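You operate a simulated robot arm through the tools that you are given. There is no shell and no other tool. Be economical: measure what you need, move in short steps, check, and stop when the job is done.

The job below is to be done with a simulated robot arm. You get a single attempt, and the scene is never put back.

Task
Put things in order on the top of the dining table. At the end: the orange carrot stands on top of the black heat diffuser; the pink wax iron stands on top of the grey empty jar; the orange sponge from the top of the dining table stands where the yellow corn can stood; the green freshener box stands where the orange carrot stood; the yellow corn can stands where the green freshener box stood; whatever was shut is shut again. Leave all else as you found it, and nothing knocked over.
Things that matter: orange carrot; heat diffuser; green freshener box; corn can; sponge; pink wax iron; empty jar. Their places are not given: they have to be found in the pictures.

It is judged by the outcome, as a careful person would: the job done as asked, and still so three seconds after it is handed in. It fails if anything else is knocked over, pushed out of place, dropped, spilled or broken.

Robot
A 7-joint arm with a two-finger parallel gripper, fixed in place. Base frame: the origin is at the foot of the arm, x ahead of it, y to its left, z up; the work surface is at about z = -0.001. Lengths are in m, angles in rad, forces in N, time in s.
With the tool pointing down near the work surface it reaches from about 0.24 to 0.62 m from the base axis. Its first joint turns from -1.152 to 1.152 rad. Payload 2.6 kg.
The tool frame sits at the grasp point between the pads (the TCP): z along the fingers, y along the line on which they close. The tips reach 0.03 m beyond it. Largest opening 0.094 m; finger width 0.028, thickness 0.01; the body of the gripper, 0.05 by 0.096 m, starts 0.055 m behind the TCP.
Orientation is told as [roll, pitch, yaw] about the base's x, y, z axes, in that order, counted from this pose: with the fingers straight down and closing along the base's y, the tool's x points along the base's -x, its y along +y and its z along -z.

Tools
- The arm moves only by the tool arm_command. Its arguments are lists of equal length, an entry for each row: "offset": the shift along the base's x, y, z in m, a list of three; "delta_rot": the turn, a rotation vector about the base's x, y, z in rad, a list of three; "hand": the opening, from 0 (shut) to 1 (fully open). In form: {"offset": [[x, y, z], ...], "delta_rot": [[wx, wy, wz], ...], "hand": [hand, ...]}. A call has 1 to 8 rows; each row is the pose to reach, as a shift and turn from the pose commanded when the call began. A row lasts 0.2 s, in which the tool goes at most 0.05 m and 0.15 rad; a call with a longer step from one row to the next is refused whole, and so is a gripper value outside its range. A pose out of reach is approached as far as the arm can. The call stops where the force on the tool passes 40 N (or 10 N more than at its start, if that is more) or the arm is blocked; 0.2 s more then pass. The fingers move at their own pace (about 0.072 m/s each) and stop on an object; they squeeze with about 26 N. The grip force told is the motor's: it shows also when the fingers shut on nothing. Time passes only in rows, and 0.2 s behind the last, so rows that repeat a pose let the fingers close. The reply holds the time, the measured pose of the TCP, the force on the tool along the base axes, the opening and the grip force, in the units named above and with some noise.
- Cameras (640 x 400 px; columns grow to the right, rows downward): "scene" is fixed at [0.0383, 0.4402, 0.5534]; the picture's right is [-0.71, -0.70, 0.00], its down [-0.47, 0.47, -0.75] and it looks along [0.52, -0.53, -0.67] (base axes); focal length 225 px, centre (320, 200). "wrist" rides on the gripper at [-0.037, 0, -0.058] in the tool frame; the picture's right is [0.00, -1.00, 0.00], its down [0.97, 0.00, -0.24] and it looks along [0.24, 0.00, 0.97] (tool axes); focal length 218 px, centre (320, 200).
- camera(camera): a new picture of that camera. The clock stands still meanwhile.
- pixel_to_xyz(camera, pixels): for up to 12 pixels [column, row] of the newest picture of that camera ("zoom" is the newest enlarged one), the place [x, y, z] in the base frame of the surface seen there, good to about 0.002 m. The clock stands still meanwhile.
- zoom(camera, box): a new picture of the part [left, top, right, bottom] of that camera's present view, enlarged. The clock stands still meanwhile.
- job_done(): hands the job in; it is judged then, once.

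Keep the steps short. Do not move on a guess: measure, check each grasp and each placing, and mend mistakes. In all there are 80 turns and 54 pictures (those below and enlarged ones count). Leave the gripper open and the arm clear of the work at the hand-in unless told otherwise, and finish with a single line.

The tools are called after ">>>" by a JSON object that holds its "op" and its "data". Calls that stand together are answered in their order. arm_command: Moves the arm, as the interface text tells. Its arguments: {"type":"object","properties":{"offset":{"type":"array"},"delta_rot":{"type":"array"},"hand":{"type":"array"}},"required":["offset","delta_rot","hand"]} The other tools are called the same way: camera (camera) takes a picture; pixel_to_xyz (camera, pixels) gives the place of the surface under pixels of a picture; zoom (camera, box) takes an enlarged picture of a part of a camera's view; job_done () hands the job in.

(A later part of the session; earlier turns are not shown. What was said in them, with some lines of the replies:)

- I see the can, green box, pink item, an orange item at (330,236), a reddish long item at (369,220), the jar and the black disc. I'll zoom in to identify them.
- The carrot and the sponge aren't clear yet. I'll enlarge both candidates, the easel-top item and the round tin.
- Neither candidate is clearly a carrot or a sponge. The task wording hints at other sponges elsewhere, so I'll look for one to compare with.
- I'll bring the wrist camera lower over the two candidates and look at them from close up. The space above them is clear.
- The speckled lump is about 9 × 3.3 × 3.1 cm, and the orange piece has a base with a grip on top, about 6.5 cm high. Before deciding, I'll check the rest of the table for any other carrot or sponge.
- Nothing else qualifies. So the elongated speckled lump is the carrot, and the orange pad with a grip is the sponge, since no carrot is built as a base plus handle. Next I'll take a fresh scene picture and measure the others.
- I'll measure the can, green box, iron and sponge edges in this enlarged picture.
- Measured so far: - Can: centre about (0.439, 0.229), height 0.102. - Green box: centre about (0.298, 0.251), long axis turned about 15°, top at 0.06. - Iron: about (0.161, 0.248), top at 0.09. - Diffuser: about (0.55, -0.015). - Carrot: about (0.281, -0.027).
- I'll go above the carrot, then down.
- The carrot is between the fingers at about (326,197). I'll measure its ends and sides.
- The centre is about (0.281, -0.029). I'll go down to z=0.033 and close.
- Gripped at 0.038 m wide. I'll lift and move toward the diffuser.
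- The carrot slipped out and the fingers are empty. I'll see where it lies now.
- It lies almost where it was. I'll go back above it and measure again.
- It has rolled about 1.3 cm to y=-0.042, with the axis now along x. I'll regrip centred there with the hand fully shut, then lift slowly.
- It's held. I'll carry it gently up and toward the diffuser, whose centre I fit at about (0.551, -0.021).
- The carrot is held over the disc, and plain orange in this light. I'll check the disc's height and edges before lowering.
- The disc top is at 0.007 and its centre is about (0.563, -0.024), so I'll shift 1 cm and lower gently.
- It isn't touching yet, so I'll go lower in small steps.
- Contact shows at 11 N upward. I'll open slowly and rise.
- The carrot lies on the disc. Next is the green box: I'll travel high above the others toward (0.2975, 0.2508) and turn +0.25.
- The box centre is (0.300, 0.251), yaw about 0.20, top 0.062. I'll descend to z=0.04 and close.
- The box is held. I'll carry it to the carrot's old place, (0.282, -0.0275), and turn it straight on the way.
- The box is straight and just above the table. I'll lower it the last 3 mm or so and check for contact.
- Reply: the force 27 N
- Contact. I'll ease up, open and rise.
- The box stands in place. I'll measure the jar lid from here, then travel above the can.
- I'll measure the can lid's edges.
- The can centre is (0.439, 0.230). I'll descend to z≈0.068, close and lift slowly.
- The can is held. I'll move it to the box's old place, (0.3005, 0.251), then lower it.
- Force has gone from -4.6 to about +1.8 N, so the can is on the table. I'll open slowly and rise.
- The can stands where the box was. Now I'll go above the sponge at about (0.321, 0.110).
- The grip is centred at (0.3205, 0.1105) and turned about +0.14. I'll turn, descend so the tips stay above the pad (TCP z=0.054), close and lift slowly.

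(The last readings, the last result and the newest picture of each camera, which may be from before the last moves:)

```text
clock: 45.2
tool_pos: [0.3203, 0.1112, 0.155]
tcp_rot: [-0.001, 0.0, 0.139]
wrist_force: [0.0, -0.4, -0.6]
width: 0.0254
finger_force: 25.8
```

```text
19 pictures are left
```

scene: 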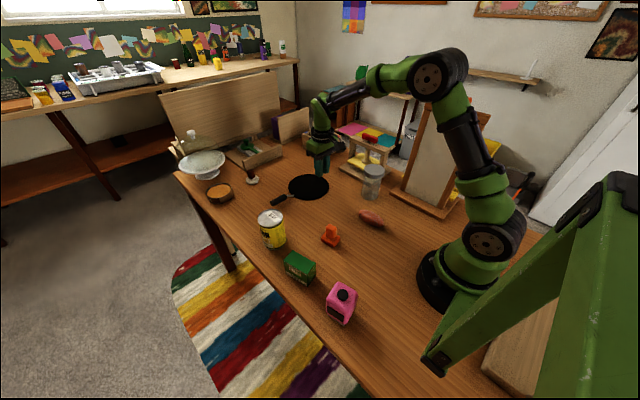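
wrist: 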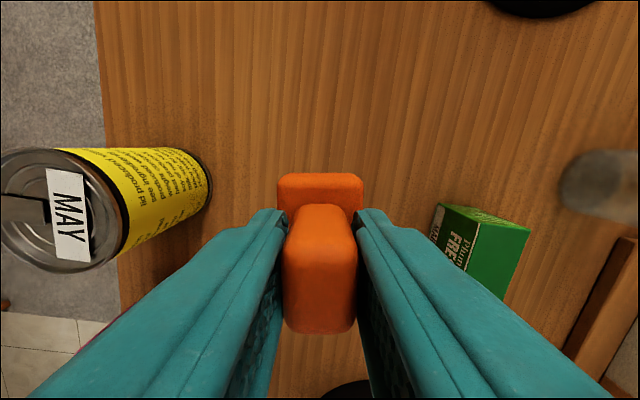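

The sponge is held. I'll carry it to the can's old place, (0.439, 0.230), clear of the can.

>>> {"op": "arm_command", "data": {"offset": [[0.015, 0.01, 0], [0.035, 0.03, 0], [0.06, 0.05, 0], [0.085, 0.075, 0], [0.105, 0.1, 0], [0.119, 0.119, 0], [0.119, 0.119, -0.03], [0.119, 0.119, -0.055]], "delta_rot": [[0, 0, 0], [0, 0, 0], [0, 0, 0], [0, 0, 0], [0, 0, 0], [0, 0, 0], [0, 0, 0], [0, 0, 0]], "hand": [0, 0, 0, 0, 0, 0, 0, 0]}}

>>> {"op": "arm_command", "data": {"offset": [[0, 0, -0.02], [0, 0, -0.035], [0, 0, -0.042], [0, 0, -0.045], [0, 0, -0.046], [0, 0, -0.046]], "delta_rot": [[0, 0, 0], [0, 0, 0], [0, 0, 0], [0, 0, 0], [0, 0, 0], [0, 0, 0]], "hand": [0, 0, 0, 0, 0, 0]}}

```text
clock: 47.0
tool_pos: [0.4386, 0.2317, 0.0985]
tcp_rot: [0.0, 0.0, 0.14]
wrist_force: [-0.3, 0.4, -0.8]
width: 0.0256
finger_force: 25.7
```

```text
clock: 48.4
tool_pos: [0.4396, 0.2294, 0.0531]
tcp_rot: [-0.001, -0.002, 0.14]
wrist_force: [-4.7, -3.0, 18.3]
width: 0.0255
finger_force: 26.4
```

Contact shows at 18 N. I'll ease up 1 mm, open and rise.

>>> {"op": "arm_command", "data": {"offset": [[0, 0, 0.001], [0, 0, 0.001], [0, 0, 0.001], [0, 0, 0.001], [0, 0, 0.03], [0, 0, 0.07], [0, 0, 0.11], [0, 0, 0.14]], "delta_rot": [[0, 0, 0], [0, 0, 0], [0, 0, 0], [0, 0, 0], [0, 0, 0], [0, 0, 0], [0, 0, 0], [0, 0, 0]], "hand": [0, 0.4, 0.6, 0.8, 0.8, 0.8, 1, 1]}}

>>> {"op": "camera", "data": {"camera": "wrist"}}

```text
clock: 50.2
tool_pos: [0.4386, 0.2308, 0.1934]
tcp_rot: [-0.001, -0.001, 0.141]
wrist_force: [0.0, 1.2, -0.5]
width: 0.094
finger_force: 0.0
```

```text
18 pictures are left
```

wrist: 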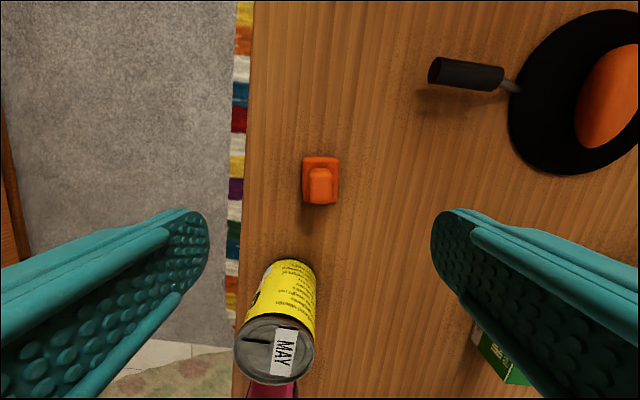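

The sponge stands in place. Now I'll go above the iron at (0.161, 0.248), staying high over the can.

>>> {"op": "arm_command", "data": {"offset": [[-0.035, 0.003, 0.01], [-0.075, 0.005, 0.02], [-0.115, 0.008, 0.02], [-0.155, 0.01, 0.02], [-0.195, 0.012, 0.02], [-0.235, 0.015, 0.02], [-0.265, 0.018, 0.02], [-0.277, 0.018, 0.02]], "delta_rot": [[0, 0, 0], [0, 0, 0], [0, 0, 0], [0, 0, 0], [0, 0, 0], [0, 0, 0], [0, 0, 0], [0, 0, 0]], "hand": [1, 1, 1, 1, 1, 1, 1, 1]}}

>>> {"op": "camera", "data": {"camera": "wrist"}}

```text
clock: 52.0
tool_pos: [0.1626, 0.2502, 0.2113]
tcp_rot: [0.0, -0.001, 0.138]
wrist_force: [-1.0, -0.9, -0.2]
width: 0.094
finger_force: 0.0
```

```text
17 pictures are left
```

wrist: 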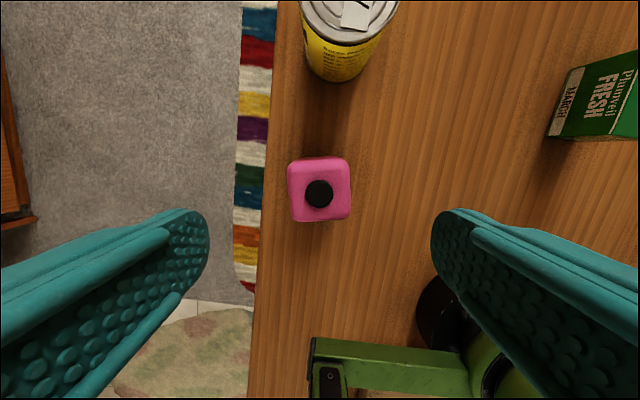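

>>> {"op": "zoom", "data": {"camera": "wrist", "box": [260, 130, 380, 250]}}

>>> {"op": "pixel_to_xyz", "data": {"camera": "wrist", "pixels": [[295, 163], [344, 162], [346, 212], [299, 216], [289, 190], [350, 188], [320, 158], [323, 217], [319, 192], [335, 350]]}}

```text
3.33 times, centred on (320, 190) of wrist
```

zoom: 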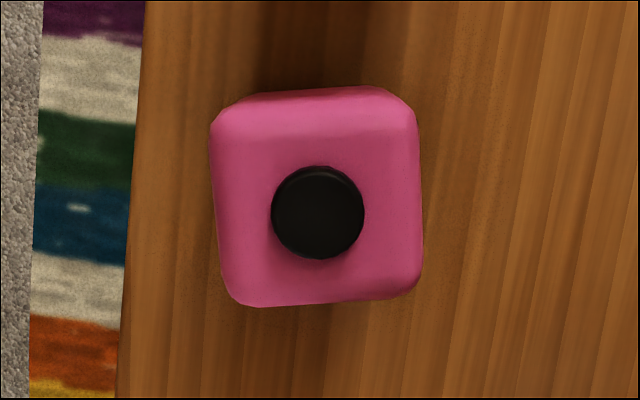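

```text
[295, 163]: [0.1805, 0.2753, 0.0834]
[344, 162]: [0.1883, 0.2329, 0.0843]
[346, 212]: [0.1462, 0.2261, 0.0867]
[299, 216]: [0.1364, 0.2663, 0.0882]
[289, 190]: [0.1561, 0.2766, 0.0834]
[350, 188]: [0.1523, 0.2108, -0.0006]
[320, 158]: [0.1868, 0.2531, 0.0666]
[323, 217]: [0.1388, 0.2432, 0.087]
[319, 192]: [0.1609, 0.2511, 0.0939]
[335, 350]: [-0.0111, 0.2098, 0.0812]
```

The iron's centre is (0.162, 0.2505), yaw about 0.18, body top 0.088. Before gripping it I'll measure the jar lid in the scene view while nothing is held.

>>> {"op": "zoom", "data": {"camera": "scene", "box": [345, 150, 405, 210]}}

```text
6.67 times, centred on (375, 180) of scene
```

zoom: 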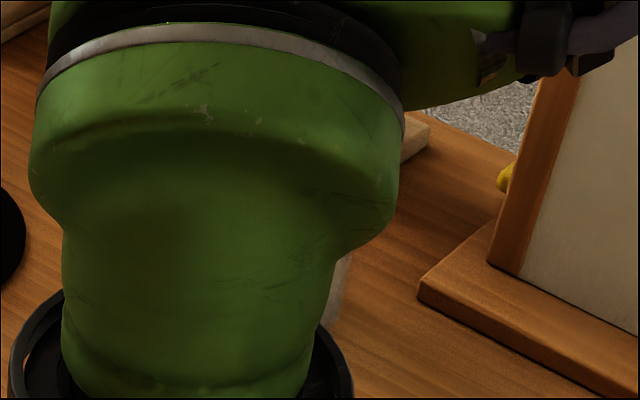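

The arm blocks that view, so I'll measure the jar later. I'll grip the iron now: turn +0.04, descend to z≈0.057, close and lift slowly.

>>> {"op": "arm_command", "data": {"offset": [[0, 0.0005, -0.04], [0, 0.0005, -0.08], [0, 0.0005, -0.12], [0, 0.0005, -0.153], [0, 0.0005, -0.153], [0, 0.0005, -0.153], [0, 0.0005, -0.153], [0, 0.0005, -0.153]], "delta_rot": [[0, 0, 0.04], [0, 0, 0.04], [0, 0, 0.04], [0, 0, 0.04], [0, 0, 0.04], [0, 0, 0.04], [0, 0, 0.04], [0, 0, 0.04]], "hand": [1, 1, 1, 1, 0, 0, 0, 0]}}

>>> {"op": "arm_command", "data": {"offset": [[0, 0, 0.003], [0, 0, 0.01], [0, 0, 0.025], [0, 0, 0.05], [0, 0, 0.08], [0, 0, 0.11], [0, 0, 0.14], [0, 0, 0.145]], "delta_rot": [[0, 0, 0], [0, 0, 0], [0, 0, 0], [0, 0, 0], [0, 0, 0], [0, 0, 0], [0, 0, 0], [0, 0, 0]], "hand": [0, 0, 0, 0, 0, 0, 0, 0]}}

>>> {"op": "camera", "data": {"camera": "wrist"}}

```text
clock: 53.8
tool_pos: [0.1628, 0.2475, 0.0594]
tcp_rot: [-0.001, 0.0, 0.18]
wrist_force: [0.6, -0.1, 0.3]
width: 0.0603
finger_force: 26.0
```

```text
clock: 55.6
tool_pos: [0.1618, 0.2493, 0.2032]
tcp_rot: [0.0, 0.003, 0.181]
wrist_force: [0.2, 0.0, -4.0]
width: 0.0603
finger_force: 25.6
```

```text
14 pictures are left
```

wrist: 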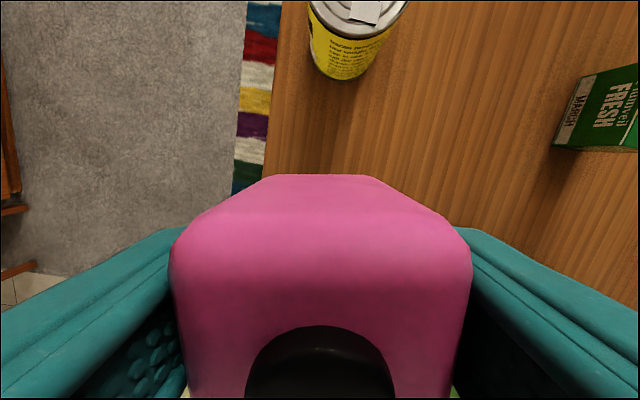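

The iron is held and weighs about 4 N, with its base about 6 cm below the TCP. I'll carry it to an open spot at about (0.42, 0.10) so the jar can be seen and measured.

>>> {"op": "arm_command", "data": {"offset": [[0.01, -0.008, 0.015], [0.03, -0.025, 0.022], [0.055, -0.045, 0.022], [0.085, -0.065, 0.022], [0.115, -0.085, 0.022], [0.145, -0.1, 0.022], [0.175, -0.115, 0.022], [0.205, -0.13, 0.022]], "delta_rot": [[0, 0, 0], [0, 0, 0], [0, 0, 0], [0, 0, 0], [0, 0, 0], [0, 0, 0], [0, 0, 0], [0, 0, 0]], "hand": [0, 0, 0, 0, 0, 0, 0, 0]}}

>>> {"op": "arm_command", "data": {"offset": [[0.02, -0.01, 0], [0.04, -0.02, 0], [0.053, -0.02, 0], [0.053, -0.02, 0]], "delta_rot": [[0, 0, 0], [0, 0, 0], [0, 0, 0], [0, 0, 0]], "hand": [0, 0, 0, 0]}}

>>> {"op": "camera", "data": {"camera": "scene"}}

```text
clock: 57.4
tool_pos: [0.367, 0.1183, 0.2272]
tcp_rot: [0.0, 0.0, 0.179]
wrist_force: [0.3, -0.5, -3.0]
width: 0.0603
finger_force: 26.5
```

```text
clock: 58.4
tool_pos: [0.4202, 0.097, 0.2272]
tcp_rot: [0.0, 0.0, 0.181]
wrist_force: [-0.2, 0.5, -4.1]
width: 0.0602
finger_force: 25.9
```

```text
13 pictures are left
```

scene: 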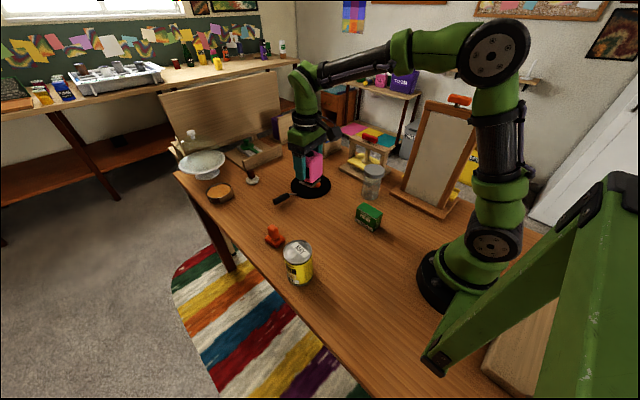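

The jar is in full view at about (373,178), so I'll enlarge it and measure.

>>> {"op": "zoom", "data": {"camera": "scene", "box": [345, 150, 405, 210]}}

>>> {"op": "zoom", "data": {"camera": "scene", "box": [270, 130, 350, 210]}}

```text
6.67 times, centred on (375, 180) of scene
```

zoom: 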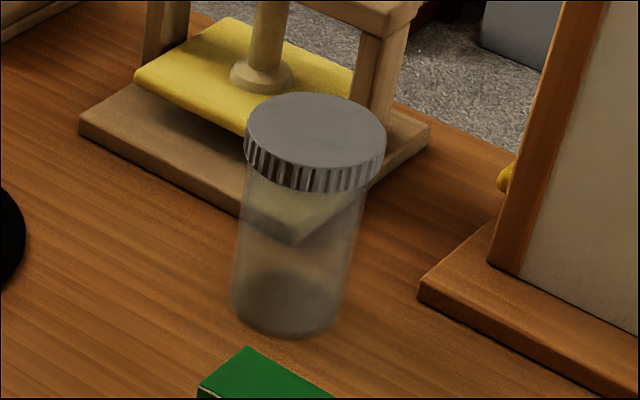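

```text
5.00 times, centred on (310, 170) of scene
```

zoom: 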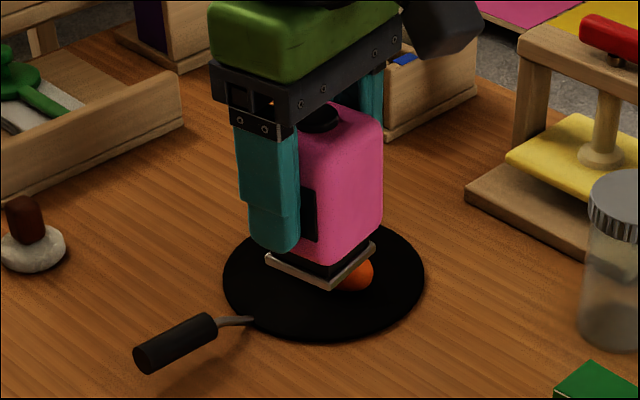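

>>> {"op": "pixel_to_xyz", "data": {"camera": "scene", "pixels": [[364.7, 169.5], [383.8, 171], [374.7, 164.8], [374, 174.5], [369, 166.3], [380, 174], [380.5, 167], [367.5, 173], [374.3, 170]]}}

>>> {"op": "pixel_to_xyz", "data": {"camera": "zoom", "pixels": [[267, 261], [331, 286], [374, 245], [327, 264], [375, 240], [306, 235], [380, 215], [320, 115]]}}

```text
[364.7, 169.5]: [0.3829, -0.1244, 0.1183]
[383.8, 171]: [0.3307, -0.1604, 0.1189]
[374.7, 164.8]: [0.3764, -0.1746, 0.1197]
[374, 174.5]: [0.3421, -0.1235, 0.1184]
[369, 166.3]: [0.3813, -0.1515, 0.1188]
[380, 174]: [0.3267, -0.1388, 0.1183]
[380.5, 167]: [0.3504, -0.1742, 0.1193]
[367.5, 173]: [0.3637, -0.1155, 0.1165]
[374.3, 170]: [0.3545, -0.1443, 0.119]
```

```text
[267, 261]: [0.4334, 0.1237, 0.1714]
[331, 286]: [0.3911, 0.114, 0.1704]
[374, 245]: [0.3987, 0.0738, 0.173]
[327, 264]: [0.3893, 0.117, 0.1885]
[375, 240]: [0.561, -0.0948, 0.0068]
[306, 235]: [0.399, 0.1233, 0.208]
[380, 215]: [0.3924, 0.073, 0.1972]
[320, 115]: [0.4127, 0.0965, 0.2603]
```

The lid centre is (0.3565, -0.1455), radius 0.03, top 0.119. The iron's base plate is about 4 mm in -x of the TCP and about 4.2 cm square. I'll check the press and easel for clearance near the jar.

>>> {"op": "pixel_to_xyz", "data": {"camera": "scene", "pixels": [[370, 138], [363, 135], [378, 140], [357, 145], [386, 152], [384, 160], [427, 103], [487, 114], [413, 150], [408, 180], [460, 99], [447, 205]]}}

```text
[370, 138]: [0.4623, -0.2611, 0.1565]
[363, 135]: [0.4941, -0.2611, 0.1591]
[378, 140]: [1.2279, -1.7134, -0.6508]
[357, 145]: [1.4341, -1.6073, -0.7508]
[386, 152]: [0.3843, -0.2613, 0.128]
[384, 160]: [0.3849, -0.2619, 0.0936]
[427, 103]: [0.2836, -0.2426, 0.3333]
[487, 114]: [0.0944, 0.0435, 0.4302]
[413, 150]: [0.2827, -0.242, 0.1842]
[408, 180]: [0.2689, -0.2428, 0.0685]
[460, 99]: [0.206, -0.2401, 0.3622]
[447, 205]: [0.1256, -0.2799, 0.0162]
```

The easel edge (0.28, -0.24) and press post (0.38, -0.26) are clear of the gripper there. I'll carry the iron over the jar.

>>> {"op": "arm_command", "data": {"offset": [[-0.003, -0.015, 0], [-0.009, -0.04, 0], [-0.017, -0.07, 0], [-0.025, -0.1, 0], [-0.032, -0.13, 0], [-0.039, -0.16, 0], [-0.046, -0.19, 0], [-0.052, -0.215, 0]], "delta_rot": [[0, 0, 0], [0, 0, 0], [0, 0, 0], [0, 0, 0], [0, 0, 0], [0, 0, 0], [0, 0, 0], [0, 0, 0]], "hand": [0, 0, 0, 0, 0, 0, 0, 0]}}

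>>> {"op": "arm_command", "data": {"offset": [[-0.004, -0.015, 0], [-0.0077, -0.0285, 0], [-0.0077, -0.0285, -0.015], [-0.0077, -0.0285, -0.03], [-0.0077, -0.0285, -0.035], [-0.0077, -0.0285, -0.035]], "delta_rot": [[0, 0, 0], [0, 0, 0], [0, 0, 0], [0, 0, 0], [0, 0, 0], [0, 0, 0]], "hand": [0, 0, 0, 0, 0, 0]}}

>>> {"op": "zoom", "data": {"camera": "scene", "box": [340, 130, 420, 210]}}

```text
clock: 60.2
tool_pos: [0.3678, -0.1166, 0.2267]
tcp_rot: [0.001, 0.002, 0.181]
wrist_force: [0.7, 0.1, -3.9]
width: 0.0603
finger_force: 25.8
```

```text
clock: 61.6
tool_pos: [0.3602, -0.144, 0.1915]
tcp_rot: [0.0, 0.0, 0.181]
wrist_force: [0.3, 1.4, -3.5]
width: 0.0603
finger_force: 26.5
```

```text
5.00 times, centred on (380, 170) of scene
```

zoom: 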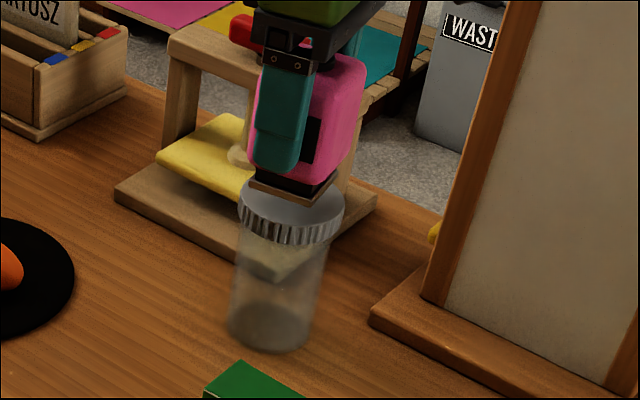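

The plate hangs about 1 cm above the lid. I'll measure its corners to check it is centred.

>>> {"op": "pixel_to_xyz", "data": {"camera": "zoom", "pixels": [[251, 182], [313, 203], [336, 180], [290, 196], [325, 192], [312, 207]]}}

```text
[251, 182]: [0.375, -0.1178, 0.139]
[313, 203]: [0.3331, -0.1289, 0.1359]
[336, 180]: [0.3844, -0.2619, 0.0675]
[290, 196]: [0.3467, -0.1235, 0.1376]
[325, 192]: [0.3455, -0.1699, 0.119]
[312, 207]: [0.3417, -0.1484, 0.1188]
```

It is centred within 2 mm. I'll lower it in small steps.

>>> {"op": "arm_command", "data": {"offset": [[0, -0.001, -0.003], [0, -0.001, -0.006], [0, -0.001, -0.008], [0, -0.001, -0.009], [0, -0.001, -0.0105], [0, -0.001, -0.0105]], "delta_rot": [[0, 0, 0], [0, 0, 0], [0, 0, 0], [0, 0, 0], [0, 0, 0], [0, 0, 0]], "hand": [0, 0, 0, 0, 0, 0]}}

```text
clock: 63.0
tool_pos: [0.3602, -0.1467, 0.181]
tcp_rot: [-0.001, 0.0, 0.182]
wrist_force: [-0.4, -0.3, -3.6]
width: 0.0604
finger_force: 26.0
```

>>> {"op": "arm_command", "data": {"offset": [[0, 0, -0.001], [0, 0, -0.001], [0, 0, -0.001]], "delta_rot": [[0, 0, 0], [0, 0, 0], [0, 0, 0]], "hand": [0, 0, 0]}}

```text
clock: 63.8
tool_pos: [0.36, -0.1476, 0.1803]
tcp_rot: [0.0, -0.001, 0.18]
wrist_force: [-0.6, -0.5, -3.3]
width: 0.0601
finger_force: 25.5
```

Still hanging, so another 1 mm.

>>> {"op": "arm_command", "data": {"offset": [[0, 0, -0.001], [0, 0, -0.001], [0, 0, -0.001]], "delta_rot": [[0, 0, 0], [0, 0, 0], [0, 0, 0]], "hand": [0, 0, 0]}}

```text
clock: 64.6
tool_pos: [0.3605, -0.1472, 0.1795]
tcp_rot: [-0.001, -0.001, 0.18]
wrist_force: [0.2, -0.3, -3.9]
width: 0.0602
finger_force: 26.3
```

>>> {"op": "arm_command", "data": {"offset": [[0, 0, -0.001], [0, 0, -0.001], [0, 0, -0.001]], "delta_rot": [[0, 0, 0], [0, 0, 0], [0, 0, 0]], "hand": [0, 0, 0]}}

```text
clock: 65.4
tool_pos: [0.3606, -0.1466, 0.178]
tcp_rot: [-0.001, 0.001, 0.178]
wrist_force: [-0.7, -0.4, -4.9]
width: 0.0602
finger_force: 26.0
```

>>> {"op": "arm_command", "data": {"offset": [[0, 0, -0.001], [0, 0, -0.001], [0, 0, -0.001]], "delta_rot": [[0, 0, 0], [0, 0, 0], [0, 0, 0]], "hand": [0, 0, 0]}}

```text
clock: 66.2
tool_pos: [0.3598, -0.147, 0.1781]
tcp_rot: [0.0, 0.0, 0.179]
wrist_force: [-2.5, 1.3, 12.9]
width: 0.0601
finger_force: 26.2
```

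Contact at about 13 N. I'll ease up slightly, open slowly and rise straight.

>>> {"op": "arm_command", "data": {"offset": [[0, 0, 0.0006], [0, 0, 0.0006], [0, 0, 0.0006], [0, 0, 0.0006], [0, 0, 0.0006], [0, 0, 0.02], [0, 0, 0.05], [0, 0, 0.08]], "delta_rot": [[0, 0, 0], [0, 0, 0], [0, 0, 0], [0, 0, 0], [0, 0, 0], [0, 0, 0], [0, 0, 0], [0, 0, 0]], "hand": [0, 0.7, 0.8, 0.95, 1, 1, 1, 1]}}

>>> {"op": "zoom", "data": {"camera": "scene", "box": [340, 110, 420, 210]}}

```text
clock: 68.0
tool_pos: [0.3599, -0.1463, 0.2583]
tcp_rot: [0.001, 0.0, 0.18]
wrist_force: [0.0, -0.4, 0.6]
width: 0.0941
finger_force: 0.0
```

```text
4.00 times, centred on (380, 160) of scene
```

zoom: 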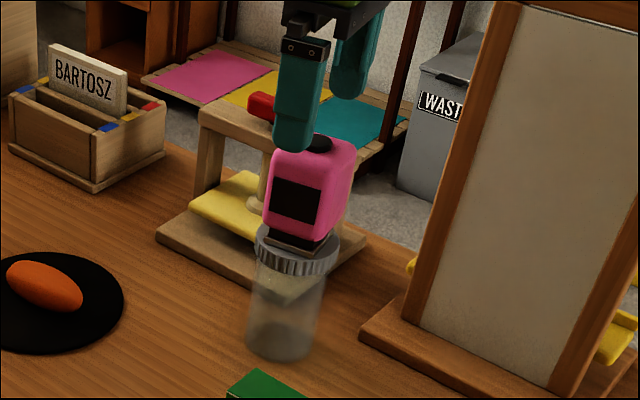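

The iron stands on the jar. I'll rise higher and move clear, then take a final look.

>>> {"op": "arm_command", "data": {"offset": [[0, 0, 0.04], [0, 0, 0.08], [0, 0.03, 0.1], [0, 0.07, 0.11], [0, 0.11, 0.12], [0, 0.14, 0.13]], "delta_rot": [[0, 0, 0], [0, 0, 0], [0, 0, -0.06], [0, 0, -0.12], [0, 0, -0.18], [0, 0, -0.18]], "hand": [1, 1, 1, 1, 1, 1]}}

>>> {"op": "camera", "data": {"camera": "scene"}}

>>> {"op": "zoom", "data": {"camera": "scene", "box": [230, 130, 430, 290]}}

```text
clock: 69.4
tool_pos: [0.3598, -0.0076, 0.3883]
tcp_rot: [0.001, -0.001, -0.002]
wrist_force: [-0.6, 0.1, 0.0]
width: 0.0941
finger_force: 0.1
```

```text
8 pictures are left
```

scene: 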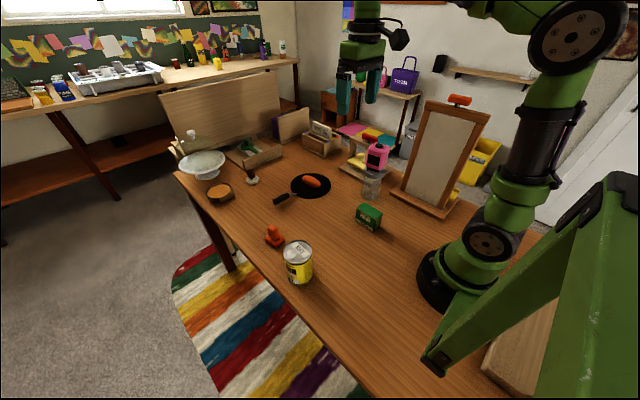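

```text
2.50 times, centred on (330, 210) of scene
```

zoom: 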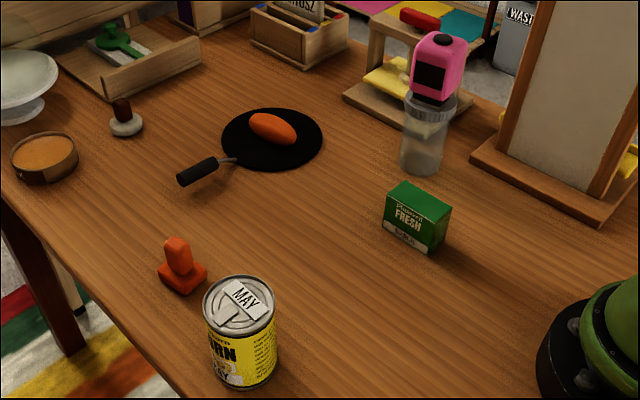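

Everything is in its place and upright, the gripper is open and the arm is clear. I'm handing in.

>>> {"op": "job_done", "data": {}}

```text
The job is handed in.
```

The job is handed in: the carrot is on the heat diffuser and the wax iron is on the jar, while the sponge, freshener box and can are in their new places; I dropped the carrot once on the first lift but nothing was knocked over, and I identified the carrot and sponge by shape.
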